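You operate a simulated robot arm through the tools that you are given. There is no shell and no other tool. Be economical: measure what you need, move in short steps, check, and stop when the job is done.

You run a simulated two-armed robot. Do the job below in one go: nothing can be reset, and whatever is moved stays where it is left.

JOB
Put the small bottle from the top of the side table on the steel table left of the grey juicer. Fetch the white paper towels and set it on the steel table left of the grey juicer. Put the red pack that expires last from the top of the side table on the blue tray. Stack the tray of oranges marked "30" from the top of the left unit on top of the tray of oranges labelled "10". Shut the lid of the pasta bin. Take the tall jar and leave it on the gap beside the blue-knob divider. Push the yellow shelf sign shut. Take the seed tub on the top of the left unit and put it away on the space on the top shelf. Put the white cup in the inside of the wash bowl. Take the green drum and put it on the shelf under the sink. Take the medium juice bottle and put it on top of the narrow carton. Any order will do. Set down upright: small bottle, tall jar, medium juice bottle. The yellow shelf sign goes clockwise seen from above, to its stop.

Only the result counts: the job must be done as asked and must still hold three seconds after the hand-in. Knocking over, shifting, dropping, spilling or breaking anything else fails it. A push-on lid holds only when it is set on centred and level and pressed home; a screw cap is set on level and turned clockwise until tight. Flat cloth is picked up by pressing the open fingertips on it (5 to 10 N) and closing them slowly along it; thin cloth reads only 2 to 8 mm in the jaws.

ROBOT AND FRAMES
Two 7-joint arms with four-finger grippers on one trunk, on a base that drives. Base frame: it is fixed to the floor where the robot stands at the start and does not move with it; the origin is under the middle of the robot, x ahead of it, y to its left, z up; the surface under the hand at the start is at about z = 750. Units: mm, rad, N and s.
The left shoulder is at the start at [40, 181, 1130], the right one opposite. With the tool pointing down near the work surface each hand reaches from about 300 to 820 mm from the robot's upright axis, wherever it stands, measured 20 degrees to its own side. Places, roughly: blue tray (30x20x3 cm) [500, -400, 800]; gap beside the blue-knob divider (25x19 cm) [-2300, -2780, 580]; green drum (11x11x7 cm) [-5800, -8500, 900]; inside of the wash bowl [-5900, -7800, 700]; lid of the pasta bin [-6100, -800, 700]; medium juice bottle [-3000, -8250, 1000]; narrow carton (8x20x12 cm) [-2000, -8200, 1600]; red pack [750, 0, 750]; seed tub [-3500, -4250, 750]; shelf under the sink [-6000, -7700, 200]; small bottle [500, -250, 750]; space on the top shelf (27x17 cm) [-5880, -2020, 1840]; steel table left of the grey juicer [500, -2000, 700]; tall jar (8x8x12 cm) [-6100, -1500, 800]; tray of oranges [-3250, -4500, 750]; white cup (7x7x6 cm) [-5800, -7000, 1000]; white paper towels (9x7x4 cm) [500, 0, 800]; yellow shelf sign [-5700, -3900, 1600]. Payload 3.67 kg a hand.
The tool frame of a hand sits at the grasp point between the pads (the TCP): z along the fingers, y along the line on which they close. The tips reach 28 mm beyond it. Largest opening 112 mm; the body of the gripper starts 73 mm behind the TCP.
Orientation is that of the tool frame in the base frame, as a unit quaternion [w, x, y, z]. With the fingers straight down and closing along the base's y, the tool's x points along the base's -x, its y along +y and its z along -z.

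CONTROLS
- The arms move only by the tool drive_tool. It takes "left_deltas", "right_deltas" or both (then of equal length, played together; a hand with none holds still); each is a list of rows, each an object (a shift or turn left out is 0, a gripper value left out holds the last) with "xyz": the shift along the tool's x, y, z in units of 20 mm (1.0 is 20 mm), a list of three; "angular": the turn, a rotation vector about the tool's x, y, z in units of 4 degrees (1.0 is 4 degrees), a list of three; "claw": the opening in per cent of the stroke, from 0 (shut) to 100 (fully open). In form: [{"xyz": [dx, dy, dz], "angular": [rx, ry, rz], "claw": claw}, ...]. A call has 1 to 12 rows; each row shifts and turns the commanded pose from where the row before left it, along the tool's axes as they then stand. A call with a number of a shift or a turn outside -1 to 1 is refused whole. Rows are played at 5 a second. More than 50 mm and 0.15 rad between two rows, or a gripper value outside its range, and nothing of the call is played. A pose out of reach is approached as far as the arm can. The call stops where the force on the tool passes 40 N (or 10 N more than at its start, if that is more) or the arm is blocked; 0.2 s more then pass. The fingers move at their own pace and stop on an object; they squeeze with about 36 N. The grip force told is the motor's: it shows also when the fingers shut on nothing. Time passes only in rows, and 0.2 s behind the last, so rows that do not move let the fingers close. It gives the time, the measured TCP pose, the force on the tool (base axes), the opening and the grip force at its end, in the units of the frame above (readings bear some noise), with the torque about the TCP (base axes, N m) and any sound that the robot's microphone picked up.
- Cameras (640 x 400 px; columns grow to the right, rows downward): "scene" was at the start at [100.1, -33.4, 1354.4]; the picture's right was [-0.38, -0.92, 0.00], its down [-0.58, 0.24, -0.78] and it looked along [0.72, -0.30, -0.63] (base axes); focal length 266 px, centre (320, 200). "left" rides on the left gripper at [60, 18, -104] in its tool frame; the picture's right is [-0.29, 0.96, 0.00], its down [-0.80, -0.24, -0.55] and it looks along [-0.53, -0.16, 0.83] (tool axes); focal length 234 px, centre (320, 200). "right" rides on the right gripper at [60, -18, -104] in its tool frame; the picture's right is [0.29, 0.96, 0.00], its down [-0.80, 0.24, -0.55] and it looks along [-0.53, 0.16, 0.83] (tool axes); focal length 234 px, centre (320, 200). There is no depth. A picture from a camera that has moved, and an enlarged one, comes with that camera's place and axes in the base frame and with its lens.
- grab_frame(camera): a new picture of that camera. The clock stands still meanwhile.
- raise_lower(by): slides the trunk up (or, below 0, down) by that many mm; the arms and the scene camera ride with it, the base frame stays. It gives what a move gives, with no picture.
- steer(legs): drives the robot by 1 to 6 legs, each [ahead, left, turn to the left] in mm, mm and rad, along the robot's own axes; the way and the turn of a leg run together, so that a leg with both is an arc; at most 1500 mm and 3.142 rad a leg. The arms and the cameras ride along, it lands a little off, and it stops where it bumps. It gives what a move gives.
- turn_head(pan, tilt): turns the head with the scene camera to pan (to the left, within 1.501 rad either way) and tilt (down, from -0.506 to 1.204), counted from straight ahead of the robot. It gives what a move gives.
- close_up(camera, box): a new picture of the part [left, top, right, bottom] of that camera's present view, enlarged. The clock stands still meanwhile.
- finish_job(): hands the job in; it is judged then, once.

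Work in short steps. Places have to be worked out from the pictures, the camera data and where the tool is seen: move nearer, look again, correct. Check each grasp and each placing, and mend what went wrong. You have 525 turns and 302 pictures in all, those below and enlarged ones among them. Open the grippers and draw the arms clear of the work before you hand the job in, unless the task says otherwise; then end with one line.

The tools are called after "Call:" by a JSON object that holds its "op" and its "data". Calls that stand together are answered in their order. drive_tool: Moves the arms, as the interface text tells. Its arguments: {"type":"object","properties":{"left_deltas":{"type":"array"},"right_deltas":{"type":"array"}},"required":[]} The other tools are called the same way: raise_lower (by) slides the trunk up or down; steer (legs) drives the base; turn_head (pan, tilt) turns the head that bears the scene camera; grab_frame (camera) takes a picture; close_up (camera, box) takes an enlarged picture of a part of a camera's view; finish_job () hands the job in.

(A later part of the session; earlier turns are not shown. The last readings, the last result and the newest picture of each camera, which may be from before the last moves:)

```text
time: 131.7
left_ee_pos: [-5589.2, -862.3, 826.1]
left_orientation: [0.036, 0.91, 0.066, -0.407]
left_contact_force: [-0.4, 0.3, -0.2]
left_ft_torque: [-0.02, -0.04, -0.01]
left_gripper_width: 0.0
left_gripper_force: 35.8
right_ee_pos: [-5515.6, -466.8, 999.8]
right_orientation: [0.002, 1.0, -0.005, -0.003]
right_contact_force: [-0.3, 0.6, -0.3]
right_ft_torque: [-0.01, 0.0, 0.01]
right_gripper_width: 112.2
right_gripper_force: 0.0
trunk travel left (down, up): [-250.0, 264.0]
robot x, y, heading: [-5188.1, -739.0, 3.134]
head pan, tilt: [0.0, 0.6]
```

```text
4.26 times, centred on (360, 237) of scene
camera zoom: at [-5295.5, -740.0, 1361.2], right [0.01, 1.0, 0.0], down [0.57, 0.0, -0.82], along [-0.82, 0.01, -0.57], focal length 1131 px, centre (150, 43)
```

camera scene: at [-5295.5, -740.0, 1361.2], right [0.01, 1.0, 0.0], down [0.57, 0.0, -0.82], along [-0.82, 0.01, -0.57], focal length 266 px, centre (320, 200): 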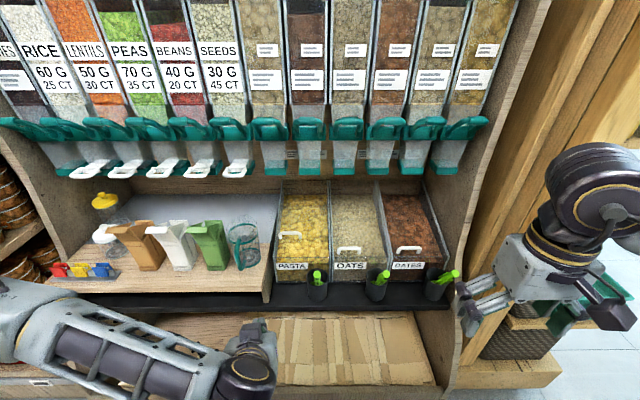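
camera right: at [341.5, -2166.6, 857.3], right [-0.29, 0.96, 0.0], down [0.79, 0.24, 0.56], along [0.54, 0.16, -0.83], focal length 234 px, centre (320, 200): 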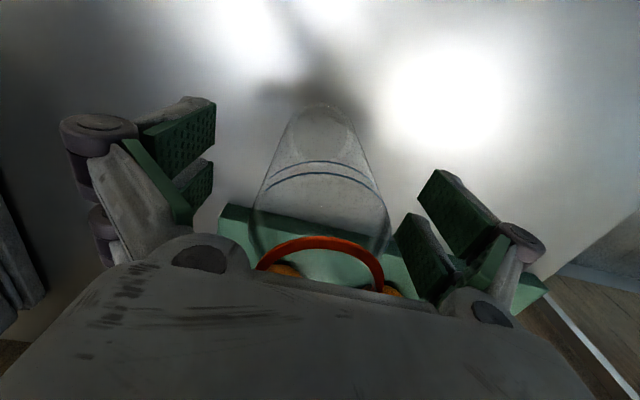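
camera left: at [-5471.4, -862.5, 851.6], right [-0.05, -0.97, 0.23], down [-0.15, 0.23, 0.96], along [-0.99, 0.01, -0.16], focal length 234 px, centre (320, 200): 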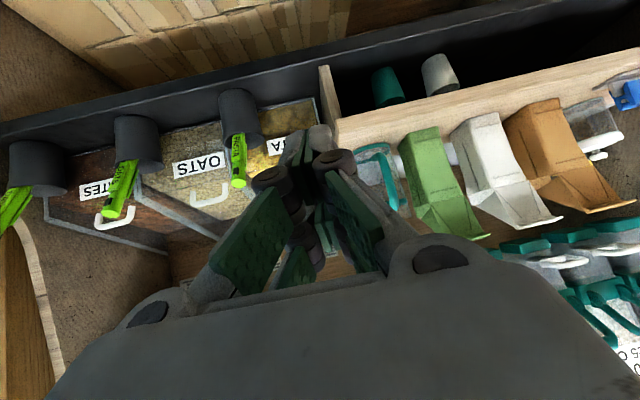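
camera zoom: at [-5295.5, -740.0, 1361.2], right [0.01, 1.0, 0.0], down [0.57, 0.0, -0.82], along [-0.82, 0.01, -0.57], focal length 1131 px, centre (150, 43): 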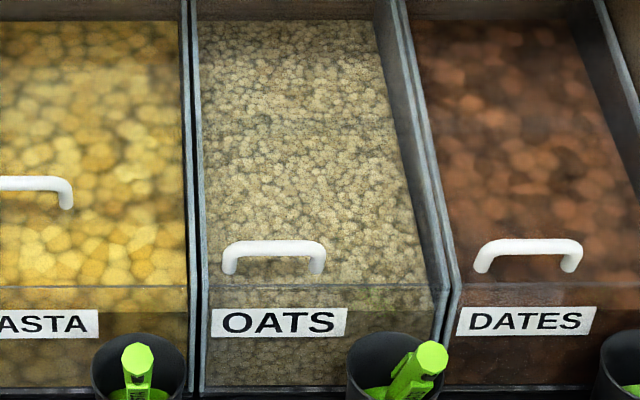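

The handles triangulate to the same height (z≈773) but PASTA's is ~73 mm further back: it is a sliding lid, to be pulled forward. I bring the closed left fingers forward above the bin front.

Call:
{"op": "drive_tool", "data": {"left_deltas": [{"xyz": [-0.75, -0.31, 0.74]}, {"xyz": [-0.75, -0.31, 0.74]}, {"xyz": [-0.75, -0.31, 0.74]}, {"xyz": [-0.75, -0.31, 0.74]}, {"xyz": [-0.75, -0.31, 0.74]}, {"xyz": [-0.75, -0.31, 0.74]}, {"xyz": [-0.75, -0.31, 0.74]}, {"xyz": [-0.75, -0.31, 0.74]}, {"xyz": [-0.75, -0.31, 0.74]}, {"xyz": [-0.75, -0.31, 0.74]}, {"xyz": [-0.75, -0.31, 0.74]}, {"xyz": [-0.75, -0.31, 0.74]}]}}

Call:
{"op": "drive_tool", "data": {"left_deltas": [{"angular": [0, 1, 0]}, {"angular": [0, 1, 0]}, {"angular": [0, 1, 0]}, {"angular": [0, 1, 0]}]}}

Call:
{"op": "grab_frame", "data": {"camera": "scene"}}

Call:
{"op": "grab_frame", "data": {"camera": "left"}}

```text
time: 134.2
left_ee_pos: [-5850.0, -825.8, 840.8]
left_orientation: [0.037, 0.91, 0.067, -0.408]
left_contact_force: [0.3, 0.1, -0.2]
left_ft_torque: [0.01, 0.06, -0.04]
left_gripper_width: 0.2
left_gripper_force: 35.6
right_ee_pos: [-5516.8, -466.3, 1001.0]
right_orientation: [0.001, 1.0, -0.004, -0.004]
right_contact_force: [0.1, -0.2, -0.6]
right_ft_torque: [-0.01, -0.07, 0.01]
right_gripper_width: 112.1
right_gripper_force: 0.1
trunk travel left (down, up): [-250.0, 264.0]
robot x, y, heading: [-5183.9, -739.7, 3.137]
head pan, tilt: [0.0, 0.6]
```

```text
time: 135.2
left_ee_pos: [-5849.1, -826.5, 841.8]
left_orientation: [0.026, 0.958, 0.07, -0.277]
left_contact_force: [1.1, 0.2, 0.3]
left_ft_torque: [0.01, -0.02, -0.01]
left_gripper_width: 0.0
left_gripper_force: 35.7
right_ee_pos: [-5516.1, -467.4, 1000.9]
right_orientation: [0.0, 1.0, -0.004, -0.004]
right_contact_force: [0.0, -0.3, -0.3]
right_ft_torque: [0.02, 0.0, -0.02]
right_gripper_width: 111.9
right_gripper_force: 0.0
trunk travel left (down, up): [-250.0, 264.0]
robot x, y, heading: [-5185.9, -742.4, 3.131]
head pan, tilt: [0.0, 0.6]
```

```text
247 pictures are left
camera scene: at [-5294.7, -739.9, 1361.3], right [0.01, 1.0, 0.0], down [0.57, 0.0, -0.82], along [-0.82, 0.01, -0.57], focal length 266 px, centre (320, 200)
```

scene: 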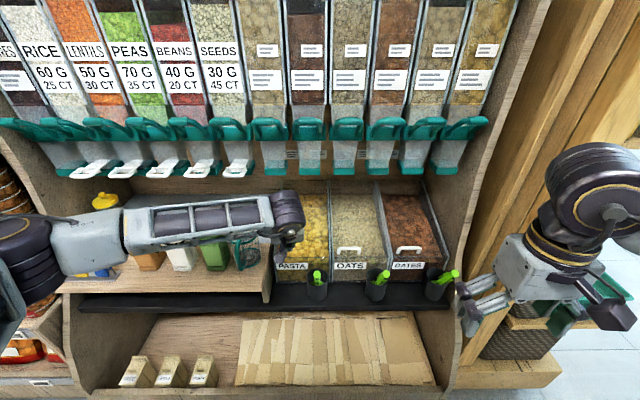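

```text
246 pictures are left
camera left: at [-5742.7, -827.7, 898.1], right [-0.1, -0.98, 0.16], down [-0.41, 0.19, 0.89], along [-0.91, 0.02, -0.42], focal length 234 px, centre (320, 200)
```

left: 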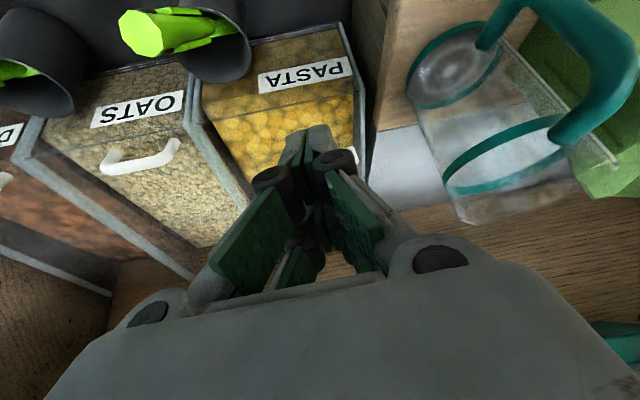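

The hand camera suggests the bar is nearer x≈−6010, z≈715. I shift the hand 80 mm to the right to see the PASTA handle unobstructed.

Call:
{"op": "drive_tool", "data": {"left_deltas": [{"xyz": [0, -1, 0]}, {"xyz": [0, -1, 0]}, {"xyz": [0, -1, 0]}, {"xyz": [0, -1, 0]}]}}

Call:
{"op": "grab_frame", "data": {"camera": "left"}}

```text
time: 136.2
left_ee_pos: [-5860.5, -748.9, 841.5]
left_orientation: [0.027, 0.958, 0.07, -0.278]
left_contact_force: [0.0, -0.3, 0.1]
left_ft_torque: [-0.03, -0.01, -0.02]
left_gripper_width: 0.0
left_gripper_force: 36.0
right_ee_pos: [-5515.7, -465.8, 1001.0]
right_orientation: [0.0, 1.0, -0.004, -0.004]
right_contact_force: [-0.5, 0.0, -0.1]
right_ft_torque: [0.02, 0.02, 0.02]
right_gripper_width: 111.8
right_gripper_force: 0.0
trunk travel left (down, up): [-250.0, 264.0]
robot x, y, heading: [-5185.3, -739.0, 3.137]
head pan, tilt: [0.0, 0.6]
```

```text
245 pictures are left
camera left: at [-5753.9, -749.6, 897.8], right [-0.1, -0.98, 0.17], down [-0.41, 0.19, 0.89], along [-0.91, 0.02, -0.42], focal length 234 px, centre (320, 200)
```

left: 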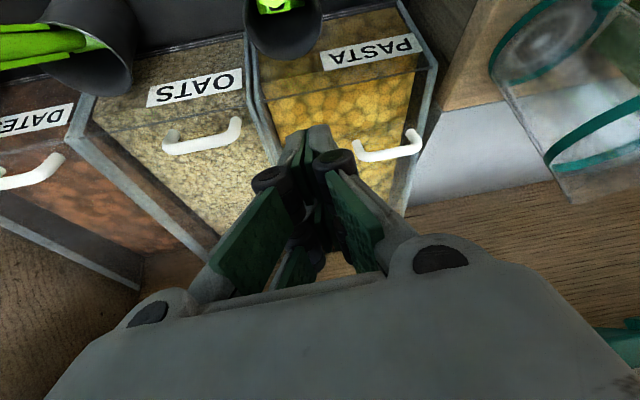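

The evidence (bar width, clarity change) fits a sliding lid with the bar at about (−6005, −837, 728). I lower the hand 60 mm and drive 100 mm ahead.

Call:
{"op": "drive_tool", "data": {"left_deltas": [{"xyz": [0.54, 0, 0.845]}, {"xyz": [0.54, 0, 0.845]}, {"xyz": [0.54, 0, 0.845]}]}}

Call:
{"op": "steer", "data": {"legs": [[90, 0, 0]]}}

Call:
{"op": "grab_frame", "data": {"camera": "left"}}

Call:
{"op": "close_up", "data": {"camera": "scene", "box": [220, 200, 440, 340]}}

```text
time: 137.1
left_ee_pos: [-5861.7, -749.9, 779.9]
left_orientation: [0.027, 0.958, 0.07, -0.276]
left_contact_force: [0.4, -0.6, 0.4]
left_ft_torque: [-0.02, 0.0, 0.01]
left_gripper_width: 0.3
left_gripper_force: 35.7
right_ee_pos: [-5515.3, -465.6, 999.9]
right_orientation: [0.001, 1.0, -0.004, -0.003]
right_contact_force: [0.1, 0.2, 0.0]
right_ft_torque: [0.0, 0.01, -0.01]
right_gripper_width: 112.2
right_gripper_force: 0.0
trunk travel left (down, up): [-250.0, 264.0]
robot x, y, heading: [-5185.1, -738.3, 3.133]
head pan, tilt: [0.0, 0.6]
```

```text
time: 138.2
left_ee_pos: [-5950.9, -749.6, 779.6]
left_orientation: [0.027, 0.958, 0.071, -0.277]
left_contact_force: [-0.1, 0.2, -0.1]
left_ft_torque: [-0.01, -0.02, -0.04]
left_gripper_width: 0.0
left_gripper_force: 35.5
right_ee_pos: [-5607.2, -465.0, 1000.3]
right_orientation: [0.001, 1.0, -0.004, -0.004]
right_contact_force: [-0.4, 0.2, 0.0]
right_ft_torque: [-0.03, -0.06, 0.02]
right_gripper_width: 111.9
right_gripper_force: 0.1
trunk travel left (down, up): [-250.0, 264.0]
robot x, y, heading: [-5279.2, -737.0, 3.132]
head pan, tilt: [0.0, 0.6]
```

```text
244 pictures are left
camera left: at [-5845.5, -751.1, 836.8], right [-0.1, -0.98, 0.16], down [-0.41, 0.19, 0.89], along [-0.91, 0.02, -0.42], focal length 234 px, centre (320, 200)
```

left: 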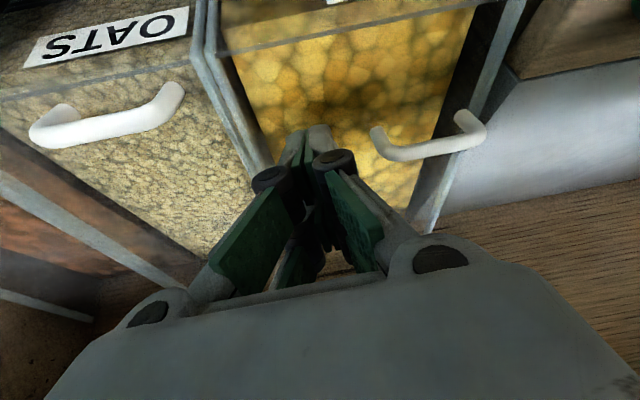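

```text
2.86 times, centred on (330, 270) of scene
camera zoom: at [-5386.9, -739.4, 1361.2], right [0.01, 1.0, 0.0], down [0.57, 0.0, -0.82], along [-0.82, 0.01, -0.57], focal length 759 px, centre (291, 0)
```

zoom: 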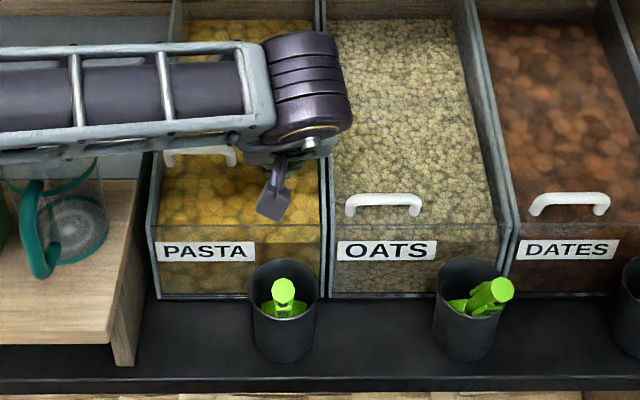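

The bar now triangulates to about (−6000, −838, 741). I raise, shift left over the bin, and slide forward past the bar.

Call:
{"op": "drive_tool", "data": {"left_deltas": [{"xyz": [-0.4, 0, -0.63]}, {"xyz": [-0.4, 0, -0.63]}, {"xyz": [-0.1, 0.87, 0.08]}, {"xyz": [-0.1, 0.87, 0.08]}, {"xyz": [-0.1, 0.87, 0.08]}, {"xyz": [-0.1, 0.87, 0.08]}, {"xyz": [-0.1, 0.87, 0.08]}, {"xyz": [-0.6, -0.12, 0.54]}, {"xyz": [-0.6, -0.12, 0.54]}, {"xyz": [-0.6, -0.12, 0.54]}, {"xyz": [-0.6, -0.12, 0.54]}]}}

Call:
{"op": "grab_frame", "data": {"camera": "left"}}

Call:
{"op": "grab_frame", "data": {"camera": "scene"}}

```text
time: 140.6
left_ee_pos: [-6015.8, -837.1, 798.7]
left_orientation: [0.027, 0.958, 0.071, -0.277]
left_contact_force: [-0.4, -0.3, -0.8]
left_ft_torque: [0.0, -0.02, 0.02]
left_gripper_width: 0.0
left_gripper_force: 35.2
right_ee_pos: [-5606.9, -466.8, 1000.3]
right_orientation: [0.001, 1.0, -0.003, -0.004]
right_contact_force: [-0.5, 0.0, -0.3]
right_ft_torque: [0.02, -0.02, 0.02]
right_gripper_width: 112.1
right_gripper_force: 0.1
trunk travel left (down, up): [-250.0, 264.0]
robot x, y, heading: [-5274.8, -737.6, 3.137]
head pan, tilt: [0.0, 0.6]
```

```text
242 pictures are left
camera left: at [-5909.6, -838.9, 855.6], right [-0.1, -0.98, 0.16], down [-0.41, 0.19, 0.89], along [-0.91, 0.02, -0.42], focal length 234 px, centre (320, 200)
```

left: 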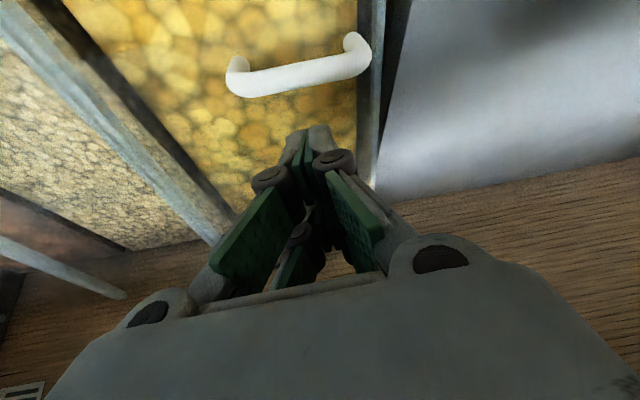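

```text
241 pictures are left
camera scene: at [-5385.9, -739.2, 1361.3], right [0.01, 1.0, 0.0], down [0.57, 0.0, -0.82], along [-0.82, 0.0, -0.57], focal length 266 px, centre (320, 200)
```

scene: 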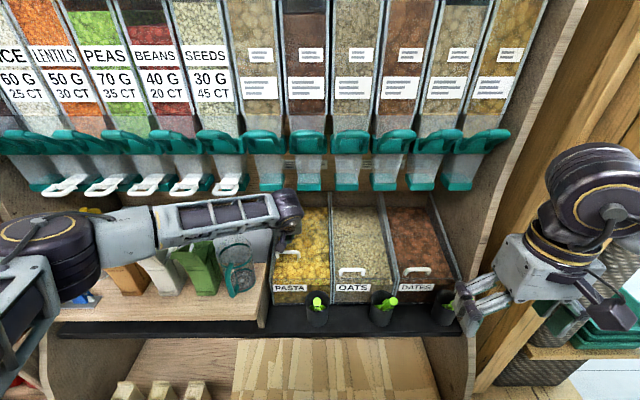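

The tip is past the bar and centred. I lower it behind the bar.

Call:
{"op": "drive_tool", "data": {"left_deltas": [{"xyz": [0.41, 0, 0.65]}, {"xyz": [0.41, 0, 0.65]}, {"xyz": [0.27, 0, 0.43]}, {"xyz": [0.14, 0, 0.22]}]}}

Call:
{"op": "grab_frame", "data": {"camera": "left"}}

```text
time: 141.6
left_ee_pos: [-6015.3, -838.5, 752.6]
left_orientation: [0.025, 0.958, 0.071, -0.277]
left_contact_force: [-0.8, 0.3, 0.4]
left_ft_torque: [0.02, 0.0, -0.01]
left_gripper_width: 0.1
left_gripper_force: 35.3
right_ee_pos: [-5606.4, -465.7, 1001.2]
right_orientation: [0.001, 1.0, -0.004, -0.004]
right_contact_force: [-0.2, -0.8, -0.1]
right_ft_torque: [-0.02, 0.01, -0.01]
right_gripper_width: 112.1
right_gripper_force: 0.2
trunk travel left (down, up): [-250.0, 264.0]
robot x, y, heading: [-5274.0, -736.6, 3.139]
head pan, tilt: [0.0, 0.6]
```

```text
240 pictures are left
camera left: at [-5908.1, -839.8, 809.0], right [-0.1, -0.98, 0.16], down [-0.41, 0.19, 0.89], along [-0.91, 0.02, -0.42], focal length 234 px, centre (320, 200)
```

left: 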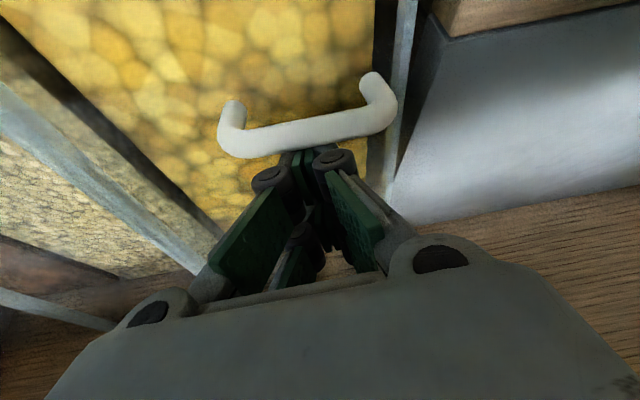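

The bar now hides the fingertips, so they are behind it. I pull toward the robot (+x) slowly.

Call:
{"op": "drive_tool", "data": {"left_deltas": [{"xyz": [0.42, 0.075, -0.265]}, {"xyz": [0.42, 0.075, -0.265]}, {"xyz": [0.42, 0.075, -0.265]}, {"xyz": [0.42, 0.075, -0.265]}, {"xyz": [0.42, 0.075, -0.265]}]}}

Call:
{"op": "grab_frame", "data": {"camera": "left"}}

```text
time: 142.8
left_ee_pos: [-5966.5, -839.4, 752.8]
left_orientation: [0.026, 0.958, 0.071, -0.277]
left_contact_force: [0.0, 0.2, 0.5]
left_ft_torque: [-0.01, 0.0, -0.02]
left_gripper_width: 0.0
left_gripper_force: 35.3
right_ee_pos: [-5607.6, -466.6, 1001.2]
right_orientation: [0.002, 1.0, -0.004, -0.005]
right_contact_force: [0.6, 0.1, 0.4]
right_ft_torque: [-0.03, 0.02, 0.01]
right_gripper_width: 112.0
right_gripper_force: 0.0
trunk travel left (down, up): [-250.0, 264.0]
robot x, y, heading: [-5277.0, -734.9, 3.135]
head pan, tilt: [0.0, 0.6]
```

```text
239 pictures are left
camera left: at [-5859.2, -839.7, 810.1], right [-0.1, -0.98, 0.16], down [-0.41, 0.19, 0.89], along [-0.91, 0.02, -0.42], focal length 234 px, centre (320, 200)
```

left: 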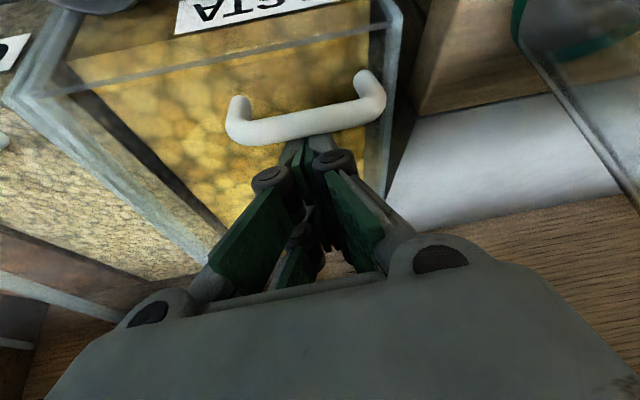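

The lid is following and seems to slope down to the front. I continue pulling along the slope, down-and-forward, until it stops.

Call:
{"op": "drive_tool", "data": {"left_deltas": [{"xyz": [0.55, 0.07, -0.05]}, {"xyz": [0.55, 0.07, -0.05]}, {"xyz": [0.55, 0.07, -0.05]}]}}

Call:
{"op": "grab_frame", "data": {"camera": "left"}}

Call:
{"op": "close_up", "data": {"camera": "scene", "box": [220, 200, 440, 340]}}

```text
time: 143.4
left_ee_pos: [-5955.2, -839.4, 752.2]
left_orientation: [0.025, 0.954, 0.073, -0.288]
left_contact_force: [-6.2, 0.6, 0.7]
left_ft_torque: [0.0, 0.19, -0.04]
left_gripper_width: 0.2
left_gripper_force: 35.9
right_ee_pos: [-5607.1, -465.4, 1000.3]
right_orientation: [0.0, 1.0, -0.004, -0.004]
right_contact_force: [0.4, 0.0, 0.4]
right_ft_torque: [0.0, 0.03, -0.03]
right_gripper_width: 112.1
right_gripper_force: 0.0
trunk travel left (down, up): [-250.0, 264.0]
robot x, y, heading: [-5273.8, -735.1, 3.134]
head pan, tilt: [0.0, 0.6]
stopped in row 3 (left hand): the force on the tool passed its limit at 47 N (the readings are from after the stop); the commanded pose is now the measured one
```

```text
238 pictures are left
camera left: at [-5846.7, -840.1, 806.5], right [-0.09, -0.98, 0.17], down [-0.39, 0.19, 0.9], along [-0.92, 0.02, -0.4], focal length 234 px, centre (320, 200)
```

left: 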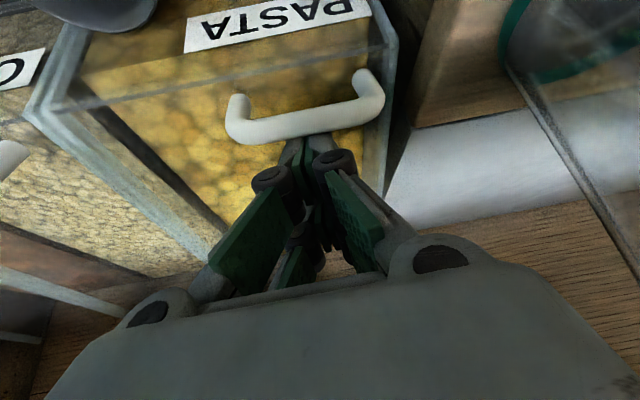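

```text
2.86 times, centred on (330, 270) of scene
camera zoom: at [-5385.4, -739.5, 1361.3], right [0.01, 1.0, 0.0], down [0.56, 0.0, -0.83], along [-0.83, 0.01, -0.56], focal length 759 px, centre (291, 0)
```

zoom: 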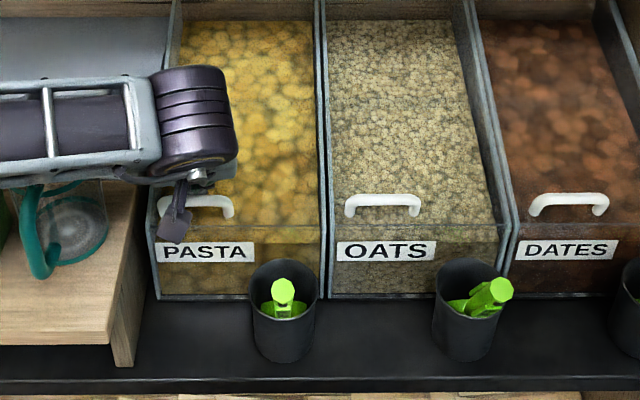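

The PASTA handle is now level with its neighbours and the pull met a hard stop: shut. I ease off and lift the hand out.

Call:
{"op": "drive_tool", "data": {"left_deltas": [{"xyz": [-0.3, -0.06, 0.1]}, {"xyz": [-0.54, 0, -0.85]}, {"xyz": [-0.54, 0, -0.85]}, {"xyz": [-0.54, 0, -0.85]}, {"xyz": [0.6, 0, -1]}, {"xyz": [1, 0, -1]}, {"xyz": [1, 0, -1]}, {"xyz": [1, 0, -1]}, {"xyz": [1, 0, -1]}]}}

Call:
{"op": "close_up", "data": {"camera": "scene", "box": [220, 200, 440, 340]}}

```text
time: 145.4
left_ee_pos: [-5829.0, -818.2, 845.4]
left_orientation: [0.025, 0.955, 0.072, -0.287]
left_contact_force: [-0.2, 0.0, 0.8]
left_ft_torque: [-0.01, 0.01, 0.02]
left_gripper_width: 0.1
left_gripper_force: 35.7
right_ee_pos: [-5606.5, -466.1, 1000.8]
right_orientation: [0.0, 1.0, -0.005, -0.004]
right_contact_force: [0.3, 0.2, -0.9]
right_ft_torque: [-0.04, 0.02, -0.01]
right_gripper_width: 112.0
right_gripper_force: 0.0
trunk travel left (down, up): [-250.0, 264.0]
robot x, y, heading: [-5277.2, -738.9, 3.135]
head pan, tilt: [0.0, 0.6]
```

```text
2.86 times, centred on (330, 270) of scene
camera zoom: at [-5385.4, -739.4, 1361.4], right [0.01, 1.0, 0.0], down [0.56, 0.0, -0.83], along [-0.83, 0.01, -0.56], focal length 759 px, centre (291, 0)
```

zoom: 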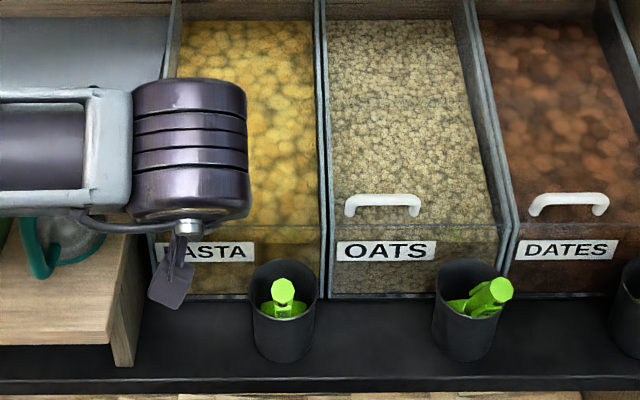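

Lid handled. Next the tall jar at about (−6100, −1500): I back off, strafe left and look.

Call:
{"op": "steer", "data": {"legs": [[-250, 0, 0], [0, 600, 0]]}}

Call:
{"op": "grab_frame", "data": {"camera": "scene"}}

```text
time: 150.4
left_ee_pos: [-5583.4, -1416.1, 846.6]
left_orientation: [0.024, 0.955, 0.071, -0.286]
left_contact_force: [0.7, 0.7, 0.5]
left_ft_torque: [0.01, 0.01, -0.01]
left_gripper_width: 0.0
left_gripper_force: 35.7
right_ee_pos: [-5361.4, -1065.5, 1001.6]
right_orientation: [0.0, 1.0, -0.006, -0.005]
right_contact_force: [0.2, 0.7, 0.2]
right_ft_torque: [0.0, -0.03, -0.01]
right_gripper_width: 111.8
right_gripper_force: 0.1
trunk travel left (down, up): [-250.0, 264.0]
robot x, y, heading: [-5033.2, -1339.2, 3.129]
head pan, tilt: [0.0, 0.6]
```

```text
235 pictures are left
camera scene: at [-5140.0, -1339.4, 1361.3], right [0.01, 1.0, 0.0], down [0.57, -0.01, -0.82], along [-0.82, 0.01, -0.57], focal length 266 px, centre (320, 200)
```

scene: 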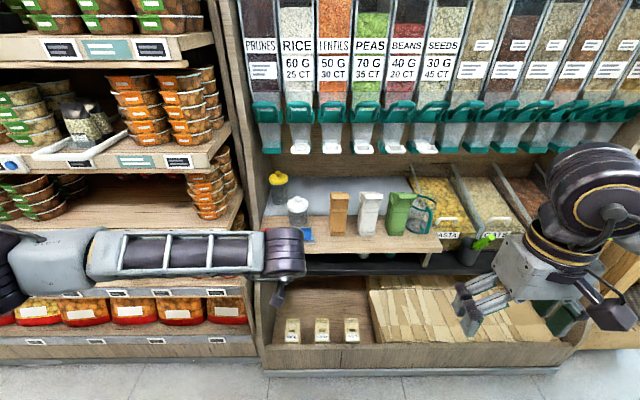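

Call:
{"op": "close_up", "data": {"camera": "scene", "box": [230, 150, 350, 260]}}

Call:
{"op": "close_up", "data": {"camera": "scene", "box": [390, 160, 520, 250]}}

```text
3.64 times, centred on (290, 205) of scene
camera zoom: at [-5140.0, -1339.4, 1361.3], right [0.01, 1.0, 0.0], down [0.57, -0.01, -0.82], along [-0.82, 0.01, -0.57], focal length 966 px, centre (429, 182)
```

zoom: 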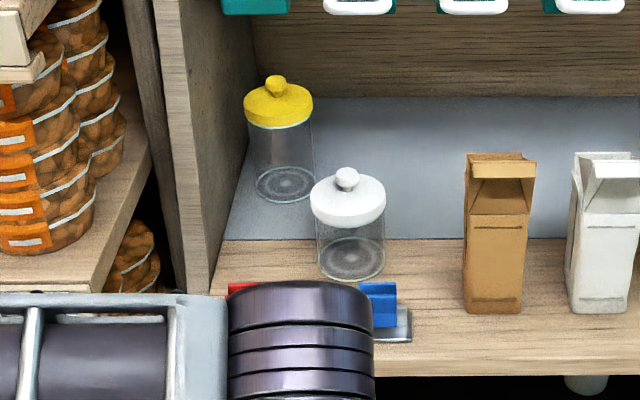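

```text
4.44 times, centred on (455, 205) of scene
camera zoom: at [-5140.0, -1339.4, 1361.3], right [0.01, 1.0, 0.0], down [0.57, -0.01, -0.82], along [-0.82, 0.01, -0.57], focal length 1181 px, centre (-280, 178)
```

zoom: 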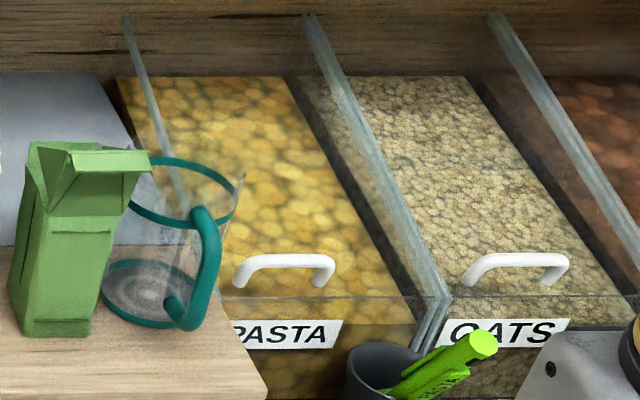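

PASTA lid confirmed shut. The yellow-lidded jar is the taller of the two. I turn the left tool to about 40° below horizontal, drive 200 mm nearer, and look with both cameras.

Call:
{"op": "drive_tool", "data": {"left_deltas": [{"angular": [0, -1, 0], "xyz": [0, 0, -0.5], "claw": 100}, {"angular": [0, -1, 0], "xyz": [0, 0, -0.5]}, {"angular": [0, -1, 0], "xyz": [0, 0, -0.5]}, {"angular": [0, -1, 0], "xyz": [0, 0, -0.5]}]}}

Call:
{"op": "steer", "data": {"legs": [[200, 60, 0.01]]}}

Call:
{"op": "grab_frame", "data": {"camera": "left"}}

Call:
{"op": "grab_frame", "data": {"camera": "scene"}}

```text
time: 151.4
left_ee_pos: [-5557.9, -1411.0, 876.2]
left_orientation: [0.033, 0.906, 0.066, -0.417]
left_contact_force: [0.0, -0.1, 0.2]
left_ft_torque: [0.0, -0.02, -0.02]
left_gripper_width: 111.9
left_gripper_force: 0.0
right_ee_pos: [-5360.1, -1065.4, 1000.9]
right_orientation: [0.0, 1.0, -0.006, -0.004]
right_contact_force: [0.9, 0.3, 0.1]
right_ft_torque: [-0.01, -0.02, 0.01]
right_gripper_width: 111.8
right_gripper_force: 0.1
trunk travel left (down, up): [-250.0, 264.0]
robot x, y, heading: [-5028.5, -1339.3, 3.131]
head pan, tilt: [0.0, 0.6]
```

```text
time: 153.0
left_ee_pos: [-5757.8, -1481.2, 875.3]
left_orientation: [0.036, 0.906, 0.073, -0.416]
left_contact_force: [-1.3, -0.3, 0.5]
left_ft_torque: [-0.01, -0.04, 0.0]
left_gripper_width: 112.0
left_gripper_force: 0.0
right_ee_pos: [-5564.4, -1130.5, 1000.9]
right_orientation: [-0.001, 1.0, 0.002, -0.004]
right_contact_force: [0.5, 0.4, -0.2]
right_ft_torque: [0.01, -0.06, 0.0]
right_gripper_width: 111.9
right_gripper_force: 0.0
trunk travel left (down, up): [-250.0, 264.0]
robot x, y, heading: [-5231.8, -1397.6, -3.139]
head pan, tilt: [0.0, 0.6]
```

```text
232 pictures are left
camera left: at [-5638.9, -1478.5, 898.3], right [-0.03, -0.97, 0.22], down [-0.14, 0.23, 0.96], along [-0.99, 0.0, -0.14], focal length 234 px, centre (320, 200)
```

left: 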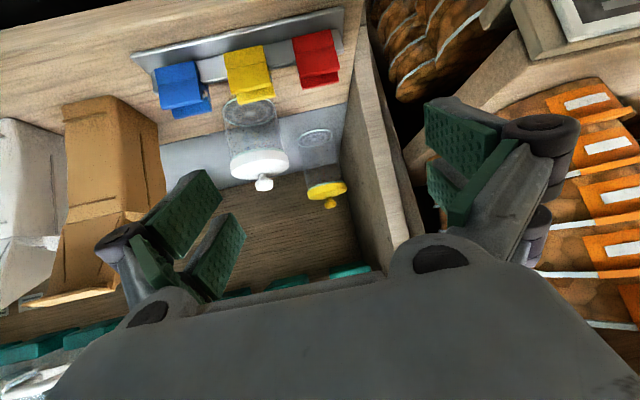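

```text
231 pictures are left
camera scene: at [-5340.4, -1400.9, 1361.2], right [-0.01, 1.0, 0.0], down [0.57, 0.0, -0.82], along [-0.82, 0.0, -0.57], focal length 266 px, centre (320, 200)
```

scene: 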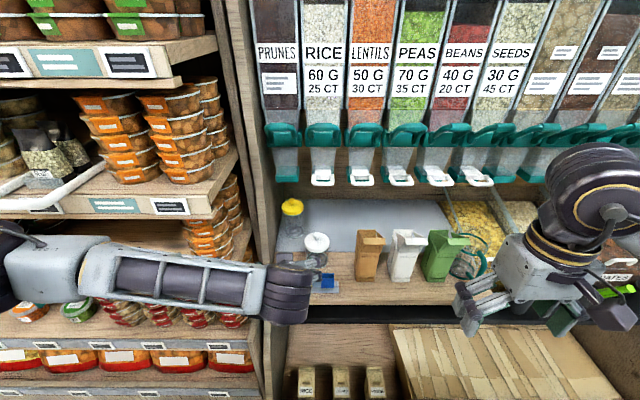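

Triangulation: tall jar axis about (−6084, −1500), base z≈717, top ≈837; white jar at (−5936, −1411); left panel at y≈−1560. I turn the tool a bit further left and steeper, open partially, and drive 80 mm closer.

Call:
{"op": "drive_tool", "data": {"left_deltas": [{"angular": [-0.76, 0, -0.65], "claw": 88}, {"angular": [-0.76, 0, -0.65]}, {"angular": [0, 1, 0]}]}}

Call:
{"op": "steer", "data": {"legs": [[80, 0, 0]]}}

```text
time: 153.8
left_ee_pos: [-5755.4, -1480.6, 875.8]
left_orientation: [0.062, 0.912, 0.139, -0.382]
left_contact_force: [0.1, 0.3, -0.2]
left_ft_torque: [0.01, 0.03, 0.01]
left_gripper_width: 98.8
left_gripper_force: 0.0
right_ee_pos: [-5563.5, -1130.7, 1000.2]
right_orientation: [0.001, 1.0, 0.001, -0.004]
right_contact_force: [0.2, -0.1, 0.6]
right_ft_torque: [0.01, 0.03, 0.0]
right_gripper_width: 111.9
right_gripper_force: 0.1
trunk travel left (down, up): [-250.0, 264.0]
robot x, y, heading: [-5230.8, -1399.6, -3.14]
head pan, tilt: [0.0, 0.6]
```

```text
time: 154.9
left_ee_pos: [-5837.0, -1481.1, 873.8]
left_orientation: [0.061, 0.912, 0.138, -0.381]
left_contact_force: [-0.2, 0.0, -0.1]
left_ft_torque: [-0.01, 0.01, 0.02]
left_gripper_width: 98.7
left_gripper_force: 0.0
right_ee_pos: [-5644.9, -1130.1, 1000.8]
right_orientation: [0.0, 1.0, 0.002, -0.004]
right_contact_force: [0.1, -0.1, 0.1]
right_ft_torque: [0.01, -0.09, 0.01]
right_gripper_width: 112.0
right_gripper_force: 0.0
trunk travel left (down, up): [-250.0, 264.0]
robot x, y, heading: [-5308.1, -1399.0, -3.136]
head pan, tilt: [0.0, 0.6]
```

Now to a pre-grasp point 130 mm back along the tool axis from the jar.

Call:
{"op": "drive_tool", "data": {"left_deltas": [{"xyz": [-0.71, -0.4, 0.8]}, {"xyz": [-0.71, -0.4, 0.8]}, {"xyz": [-0.71, -0.4, 0.8]}, {"xyz": [-0.71, -0.4, 0.8]}, {"xyz": [-0.71, -0.4, 0.8]}, {"xyz": [-0.71, -0.4, 0.8]}, {"xyz": [-0.71, -0.4, 0.8]}]}}

Call:
{"op": "grab_frame", "data": {"camera": "left"}}

Call:
{"op": "close_up", "data": {"camera": "scene", "box": [200, 180, 380, 300]}}

```text
time: 156.7
left_ee_pos: [-5931.4, -1477.5, 860.6]
left_orientation: [0.062, 0.916, 0.125, -0.375]
left_contact_force: [0.2, -0.5, 0.1]
left_ft_torque: [0.02, 0.0, 0.0]
left_gripper_width: 98.9
left_gripper_force: 0.1
right_ee_pos: [-5614.0, -1144.6, 1007.6]
right_orientation: [0.002, 1.0, 0.017, -0.015]
right_contact_force: [-1.0, -0.4, -0.1]
right_ft_torque: [-0.01, 0.06, 0.01]
right_gripper_width: 112.0
right_gripper_force: 0.0
trunk travel left (down, up): [-250.0, 264.0]
robot x, y, heading: [-5289.6, -1406.7, -3.108]
head pan, tilt: [0.0, 0.6]
stopped in row 7 (left hand): the arm was blocked; the commanded pose is now the measured one
```

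```text
230 pictures are left
camera left: at [-5815.9, -1462.1, 893.2], right [0.07, -0.97, 0.22], down [-0.24, 0.2, 0.95], along [-0.97, -0.12, -0.22], focal length 234 px, centre (320, 200)
```

left: 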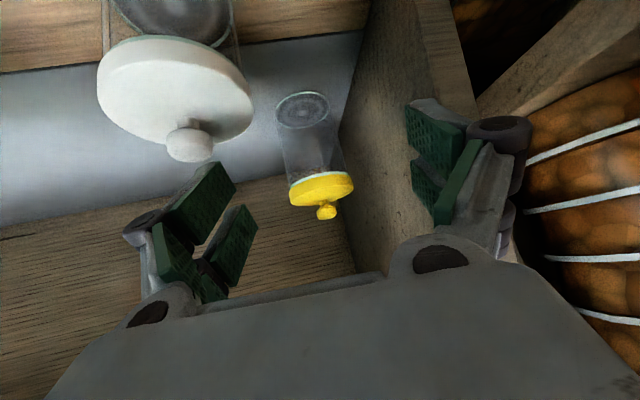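

```text
3.33 times, centred on (290, 240) of scene
camera zoom: at [-5372.6, -1406.9, 1365.6], right [-0.04, 1.0, 0.0], down [0.55, 0.02, -0.84], along [-0.84, -0.03, -0.55], focal length 886 px, centre (420, 67)
```

zoom: 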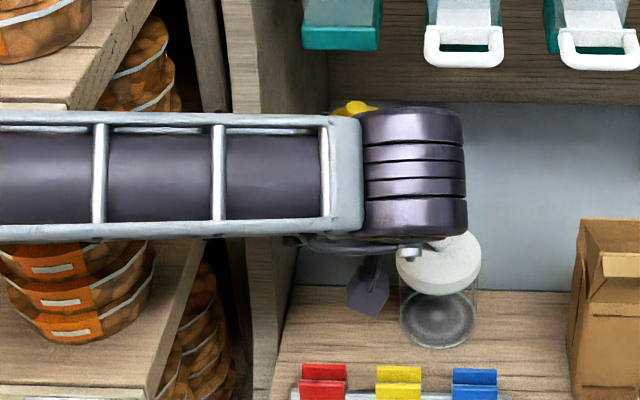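

The left forearm met the shelf panel on the left. I retract it the way it came, back off, and will use the right hand (its forearm comes from the open side).

Call:
{"op": "drive_tool", "data": {"left_deltas": [{"xyz": [0.71, 0.4, -0.8]}, {"xyz": [0.71, 0.4, -0.8]}, {"xyz": [0.71, 0.4, -0.8]}, {"xyz": [0.71, 0.4, -0.8]}]}}

Call:
{"op": "steer", "data": {"legs": [[-200, 0, 0]]}}

Call:
{"op": "grab_frame", "data": {"camera": "scene"}}

```text
time: 157.7
left_ee_pos: [-5865.9, -1491.6, 849.7]
left_orientation: [0.068, 0.92, 0.13, -0.364]
left_contact_force: [0.2, 1.0, 0.3]
left_ft_torque: [-0.05, 0.01, 0.04]
left_gripper_width: 98.8
left_gripper_force: 0.1
right_ee_pos: [-5634.3, -1143.6, 1000.5]
right_orientation: [0.001, 1.0, 0.015, -0.005]
right_contact_force: [0.7, 0.3, 0.1]
right_ft_torque: [-0.06, 0.06, 0.0]
right_gripper_width: 112.1
right_gripper_force: 0.0
trunk travel left (down, up): [-250.0, 264.0]
robot x, y, heading: [-5296.6, -1409.2, -3.111]
head pan, tilt: [0.0, 0.6]
```

```text
time: 159.3
left_ee_pos: [-5660.2, -1483.8, 850.3]
left_orientation: [0.066, 0.92, 0.131, -0.364]
left_contact_force: [-0.3, -0.2, -0.8]
left_ft_torque: [0.0, 0.0, -0.02]
left_gripper_width: 98.5
left_gripper_force: 0.0
right_ee_pos: [-5433.2, -1137.5, 1000.6]
right_orientation: [0.002, 1.0, 0.016, -0.004]
right_contact_force: [-0.6, -0.1, -0.3]
right_ft_torque: [-0.01, 0.02, 0.02]
right_gripper_width: 112.2
right_gripper_force: 0.0
trunk travel left (down, up): [-250.0, 264.0]
robot x, y, heading: [-5091.4, -1397.7, -3.107]
head pan, tilt: [0.0, 0.6]
```

```text
228 pictures are left
camera scene: at [-5199.3, -1403.0, 1361.4], right [-0.03, 1.0, 0.0], down [0.56, 0.02, -0.83], along [-0.82, -0.03, -0.56], focal length 266 px, centre (320, 200)
```

scene: 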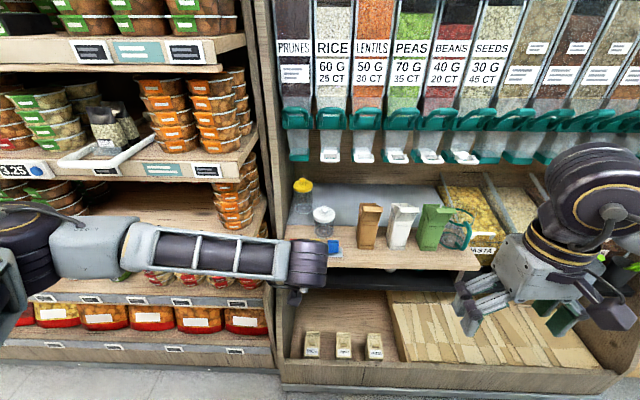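

The shelf contents look undisturbed. I draw the left hand back and up, and pitch the right tool ~45° forward.

Call:
{"op": "drive_tool", "data": {"right_deltas": [{"angular": [0, -1, 0], "xyz": [-0.8, 0, 0]}, {"angular": [0, -1, 0], "xyz": [-0.8, 0, 0]}, {"angular": [0, -1, 0], "xyz": [-0.8, 0, 0.1]}, {"angular": [0, -1, 0], "xyz": [-0.8, 0, 0.2]}, {"angular": [0, -1, 0], "xyz": [-0.8, 0, 0.3]}, {"angular": [0, -1, 0], "xyz": [-0.7, 0, 0.4]}, {"angular": [0, -1, 0], "xyz": [-0.6, 0, 0.5]}, {"angular": [0, -1, 0], "xyz": [0, 0, 0]}, {"angular": [0, -1, 0], "xyz": [0, 0, 0]}, {"angular": [0, -1, 0], "xyz": [0, 0, 0]}, {"angular": [0, -1, 0], "xyz": [0, 0, 0]}], "left_deltas": [{"xyz": [0.5, 0, -0.8]}, {"xyz": [0.5, 0, -0.8]}, {"xyz": [0.5, 0, -0.8]}, {"xyz": [0.5, 0, -0.8]}, {"xyz": [0.5, 0, -0.8]}, {"xyz": [0, 0, -0.8]}, {"xyz": [0, 0, -0.8]}, {"xyz": [0, 0, -0.8]}, {"xyz": [0, 0, 0]}, {"xyz": [0, 0, 0]}, {"xyz": [0, 0, 0]}]}}

Call:
{"op": "drive_tool", "data": {"right_deltas": [{"angular": [-0.75, 0, -0.75]}, {"angular": [-0.75, 0, -0.75]}, {"angular": [-0.75, 0, -0.75]}, {"angular": [-0.75, 0, -0.75]}]}}

Call:
{"op": "steer", "data": {"legs": [[150, -60, -0.035]]}}

Call:
{"op": "grab_frame", "data": {"camera": "scene"}}

```text
time: 161.7
left_ee_pos: [-5542.6, -1446.3, 908.2]
left_orientation: [0.066, 0.92, 0.13, -0.363]
left_contact_force: [0.0, -0.2, 0.2]
left_ft_torque: [0.0, 0.0, -0.04]
left_gripper_width: 98.6
left_gripper_force: 0.0
right_ee_pos: [-5593.4, -1141.1, 1000.6]
right_orientation: [0.006, 0.925, 0.014, -0.379]
right_contact_force: [0.2, 0.3, 0.3]
right_ft_torque: [-0.06, -0.02, 0.02]
right_gripper_width: 112.0
right_gripper_force: 0.0
right hand out of reach, approached as far as the arm can: row 8, 9, 10, 11
trunk travel left (down, up): [-250.0, 264.0]
robot x, y, heading: [-5091.8, -1400.7, -3.11]
head pan, tilt: [0.0, 0.6]
```

```text
time: 162.7
left_ee_pos: [-5543.1, -1446.0, 909.4]
left_orientation: [0.066, 0.92, 0.131, -0.364]
left_contact_force: [1.1, 0.6, -1.0]
left_ft_torque: [-0.01, 0.0, 0.02]
left_gripper_width: 98.9
left_gripper_force: 0.0
right_ee_pos: [-5593.0, -1140.9, 1000.5]
right_orientation: [0.064, 0.913, 0.151, -0.373]
right_contact_force: [0.3, -0.1, 0.5]
right_ft_torque: [-0.03, 0.01, -0.03]
right_gripper_width: 112.0
right_gripper_force: 0.2
trunk travel left (down, up): [-250.0, 264.0]
robot x, y, heading: [-5090.5, -1400.6, -3.105]
head pan, tilt: [0.0, 0.6]
```

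```text
time: 164.2
left_ee_pos: [-5698.4, -1374.0, 908.2]
left_orientation: [0.059, 0.922, 0.114, -0.365]
left_contact_force: [-0.7, 1.1, 0.0]
left_ft_torque: [-0.01, -0.04, 0.0]
left_gripper_width: 98.7
left_gripper_force: 0.1
right_ee_pos: [-5738.7, -1065.9, 1000.6]
right_orientation: [0.057, 0.916, 0.135, -0.374]
right_contact_force: [-1.0, 0.2, -0.5]
right_ft_torque: [0.0, -0.03, 0.05]
right_gripper_width: 111.9
right_gripper_force: 0.1
trunk travel left (down, up): [-250.0, 264.0]
robot x, y, heading: [-5243.2, -1342.3, -3.148]
head pan, tilt: [0.0, 0.6]
```

```text
227 pictures are left
camera scene: at [-5355.2, -1341.8, 1361.2], right [0.0, 1.0, 0.0], down [0.57, 0.0, -0.82], along [-0.82, 0.0, -0.57], focal length 266 px, centre (320, 200)
```

scene: 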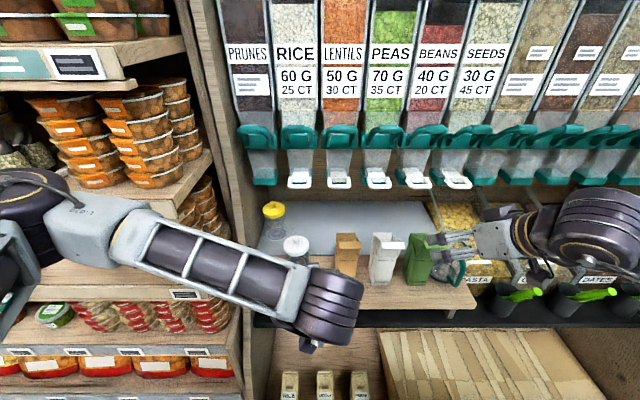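

I shift the left hand out of the way and bring the right hand across toward the jar.

Call:
{"op": "drive_tool", "data": {"left_deltas": [{"xyz": [0.5, 0.8, -0.5]}, {"xyz": [0.5, 0.8, -0.5]}, {"xyz": [0.5, 0.8, -0.5]}, {"xyz": [0.5, 0.8, -0.5]}, {"xyz": [0.5, 0.8, -0.5]}, {"xyz": [0, 0.8, 0]}]}}

Call:
{"op": "drive_tool", "data": {"right_deltas": [{"xyz": [-0.5, 1, 0.92]}, {"xyz": [-0.5, 1, 0.92]}, {"xyz": [-0.5, 1, 0.92]}, {"xyz": [-0.5, 1, 0.92]}, {"xyz": [-0.5, 1, 0.92]}, {"xyz": [-0.5, 1, 0.92]}, {"xyz": [-0.5, 1, 0.92]}, {"xyz": [-0.5, 1, 0.92]}, {"xyz": [-0.5, 1, 0.92]}, {"xyz": [-0.5, 1, 0.92]}, {"xyz": [-0.5, 1, 0.92]}, {"xyz": [-0.5, 1, 0.92]}]}}

Call:
{"op": "grab_frame", "data": {"camera": "scene"}}

Call:
{"op": "grab_frame", "data": {"camera": "right"}}

```text
time: 165.6
left_ee_pos: [-5625.7, -1423.1, 909.2]
left_orientation: [0.061, 0.922, 0.116, -0.365]
left_contact_force: [0.6, 0.0, -0.3]
left_ft_torque: [0.03, -0.03, -0.02]
left_gripper_width: 98.6
left_gripper_force: 0.0
left hand out of reach, approached as far as the arm can: row 5, 6
right_ee_pos: [-5736.7, -1067.5, 1002.0]
right_orientation: [0.057, 0.916, 0.135, -0.374]
right_contact_force: [-0.6, 0.0, 0.0]
right_ft_torque: [0.0, 0.04, 0.01]
right_gripper_width: 112.0
right_gripper_force: 0.0
trunk travel left (down, up): [-250.0, 264.0]
robot x, y, heading: [-5247.0, -1338.7, -3.148]
head pan, tilt: [0.0, 0.6]
```

```text
time: 168.2
left_ee_pos: [-5626.4, -1423.5, 909.7]
left_orientation: [0.06, 0.922, 0.115, -0.364]
left_contact_force: [0.3, -0.6, -0.3]
left_ft_torque: [-0.01, -0.01, -0.02]
left_gripper_width: 98.4
left_gripper_force: 0.1
right_ee_pos: [-5898.4, -1365.3, 926.7]
right_orientation: [0.057, 0.916, 0.135, -0.374]
right_contact_force: [-0.2, -0.9, 0.5]
right_ft_torque: [0.0, 0.03, 0.0]
right_gripper_width: 111.8
right_gripper_force: 0.0
trunk travel left (down, up): [-250.0, 264.0]
robot x, y, heading: [-5245.7, -1343.7, 3.141]
head pan, tilt: [0.0, 0.6]
```

```text
226 pictures are left
camera scene: at [-5354.6, -1343.2, 1361.3], right [0.0, 1.0, 0.0], down [0.57, 0.0, -0.82], along [-0.82, 0.0, -0.57], focal length 266 px, centre (320, 200)
```

scene: 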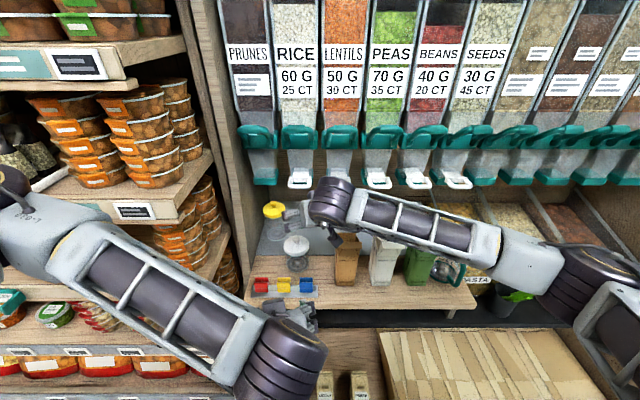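

```text
225 pictures are left
camera right: at [-5794.2, -1314.0, 959.6], right [0.47, -0.86, -0.2], down [-0.1, -0.28, 0.95], along [-0.87, -0.43, -0.22], focal length 234 px, centre (320, 200)
```

right: 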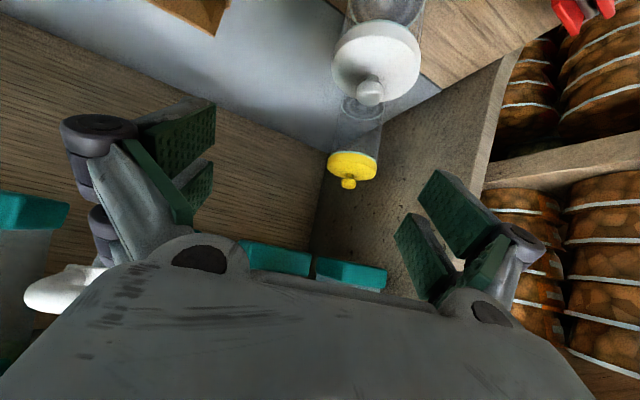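

The right-hand camera confirms the jar at (−6084, −1499). I set the opening to ~98 mm and go to the pre-grasp point.

Call:
{"op": "drive_tool", "data": {"right_deltas": [{"xyz": [-0.345, 0.525, 0.93], "claw": 88}, {"xyz": [-0.345, 0.525, 0.93]}, {"xyz": [-0.345, 0.525, 0.93]}, {"xyz": [-0.345, 0.525, 0.93]}, {"xyz": [-0.345, 0.525, 0.93]}, {"xyz": [-0.345, 0.525, 0.93]}, {"xyz": [-0.345, 0.525, 0.93]}]}}

Call:
{"op": "grab_frame", "data": {"camera": "right"}}

Call:
{"op": "grab_frame", "data": {"camera": "scene"}}

```text
time: 169.8
left_ee_pos: [-5625.4, -1423.7, 910.1]
left_orientation: [0.06, 0.922, 0.115, -0.365]
left_contact_force: [0.3, -0.4, 0.1]
left_ft_torque: [-0.01, 0.01, -0.03]
left_gripper_width: 98.3
left_gripper_force: 0.0
right_ee_pos: [-5998.2, -1473.7, 868.9]
right_orientation: [0.056, 0.916, 0.135, -0.374]
right_contact_force: [-0.2, -0.3, -0.6]
right_ft_torque: [0.01, -0.05, -0.02]
right_gripper_width: 98.7
right_gripper_force: 0.1
trunk travel left (down, up): [-250.0, 264.0]
robot x, y, heading: [-5245.3, -1347.0, 3.142]
head pan, tilt: [0.0, 0.6]
```

```text
224 pictures are left
camera right: at [-5893.3, -1422.1, 901.1], right [0.47, -0.86, -0.2], down [-0.1, -0.28, 0.95], along [-0.87, -0.43, -0.22], focal length 234 px, centre (320, 200)
```

right: 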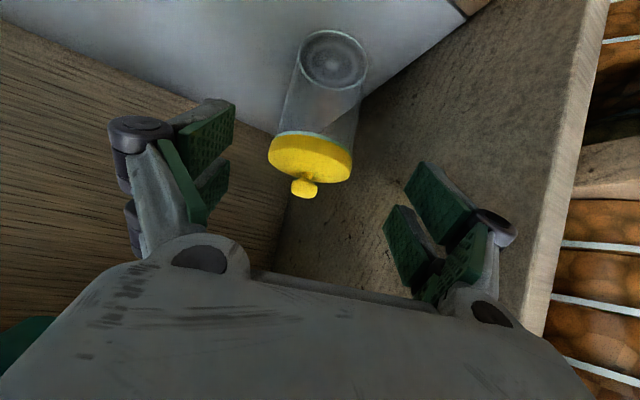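

```text
223 pictures are left
camera scene: at [-5354.4, -1343.2, 1361.3], right [0.0, 1.0, 0.0], down [0.57, 0.0, -0.82], along [-0.82, 0.0, -0.57], focal length 266 px, centre (320, 200)
```

scene: 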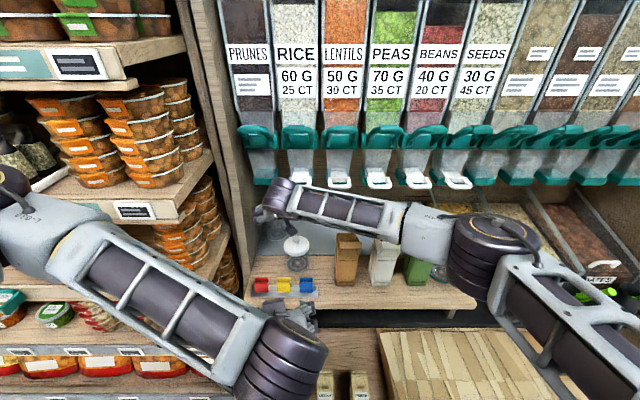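

Lined up. I advance 90 mm along the tool axis and check.

Call:
{"op": "drive_tool", "data": {"right_deltas": [{"xyz": [0, -0.12, 1]}, {"xyz": [0, 0, 1]}, {"xyz": [0, 0, 1]}, {"xyz": [0, 0, 1]}, {"xyz": [0, 0, 0.7]}]}}

Call:
{"op": "grab_frame", "data": {"camera": "right"}}

```text
time: 171.0
left_ee_pos: [-5624.9, -1422.7, 909.6]
left_orientation: [0.06, 0.922, 0.115, -0.364]
left_contact_force: [-0.4, 0.3, 0.2]
left_ft_torque: [0.02, 0.03, 0.0]
left_gripper_width: 98.6
left_gripper_force: 0.0
right_ee_pos: [-6061.2, -1491.5, 800.3]
right_orientation: [0.057, 0.916, 0.135, -0.374]
right_contact_force: [-0.4, 0.2, -0.2]
right_ft_torque: [-0.02, 0.03, 0.01]
right_gripper_width: 98.3
right_gripper_force: 0.0
trunk travel left (down, up): [-250.0, 264.0]
robot x, y, heading: [-5244.3, -1339.1, 3.141]
head pan, tilt: [0.0, 0.6]
```

```text
222 pictures are left
camera right: at [-5957.2, -1439.7, 833.1], right [0.47, -0.86, -0.2], down [-0.1, -0.28, 0.95], along [-0.87, -0.43, -0.22], focal length 234 px, centre (320, 200)
```

right: 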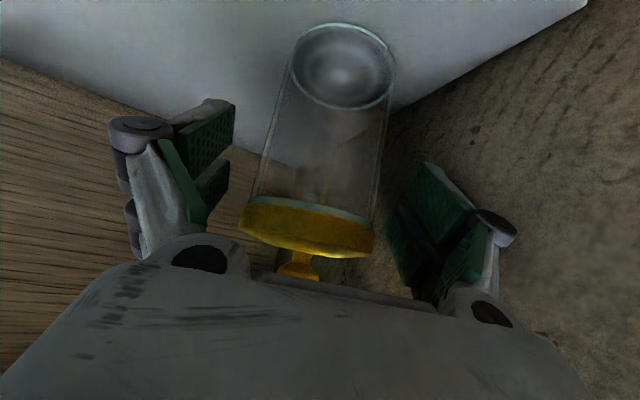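

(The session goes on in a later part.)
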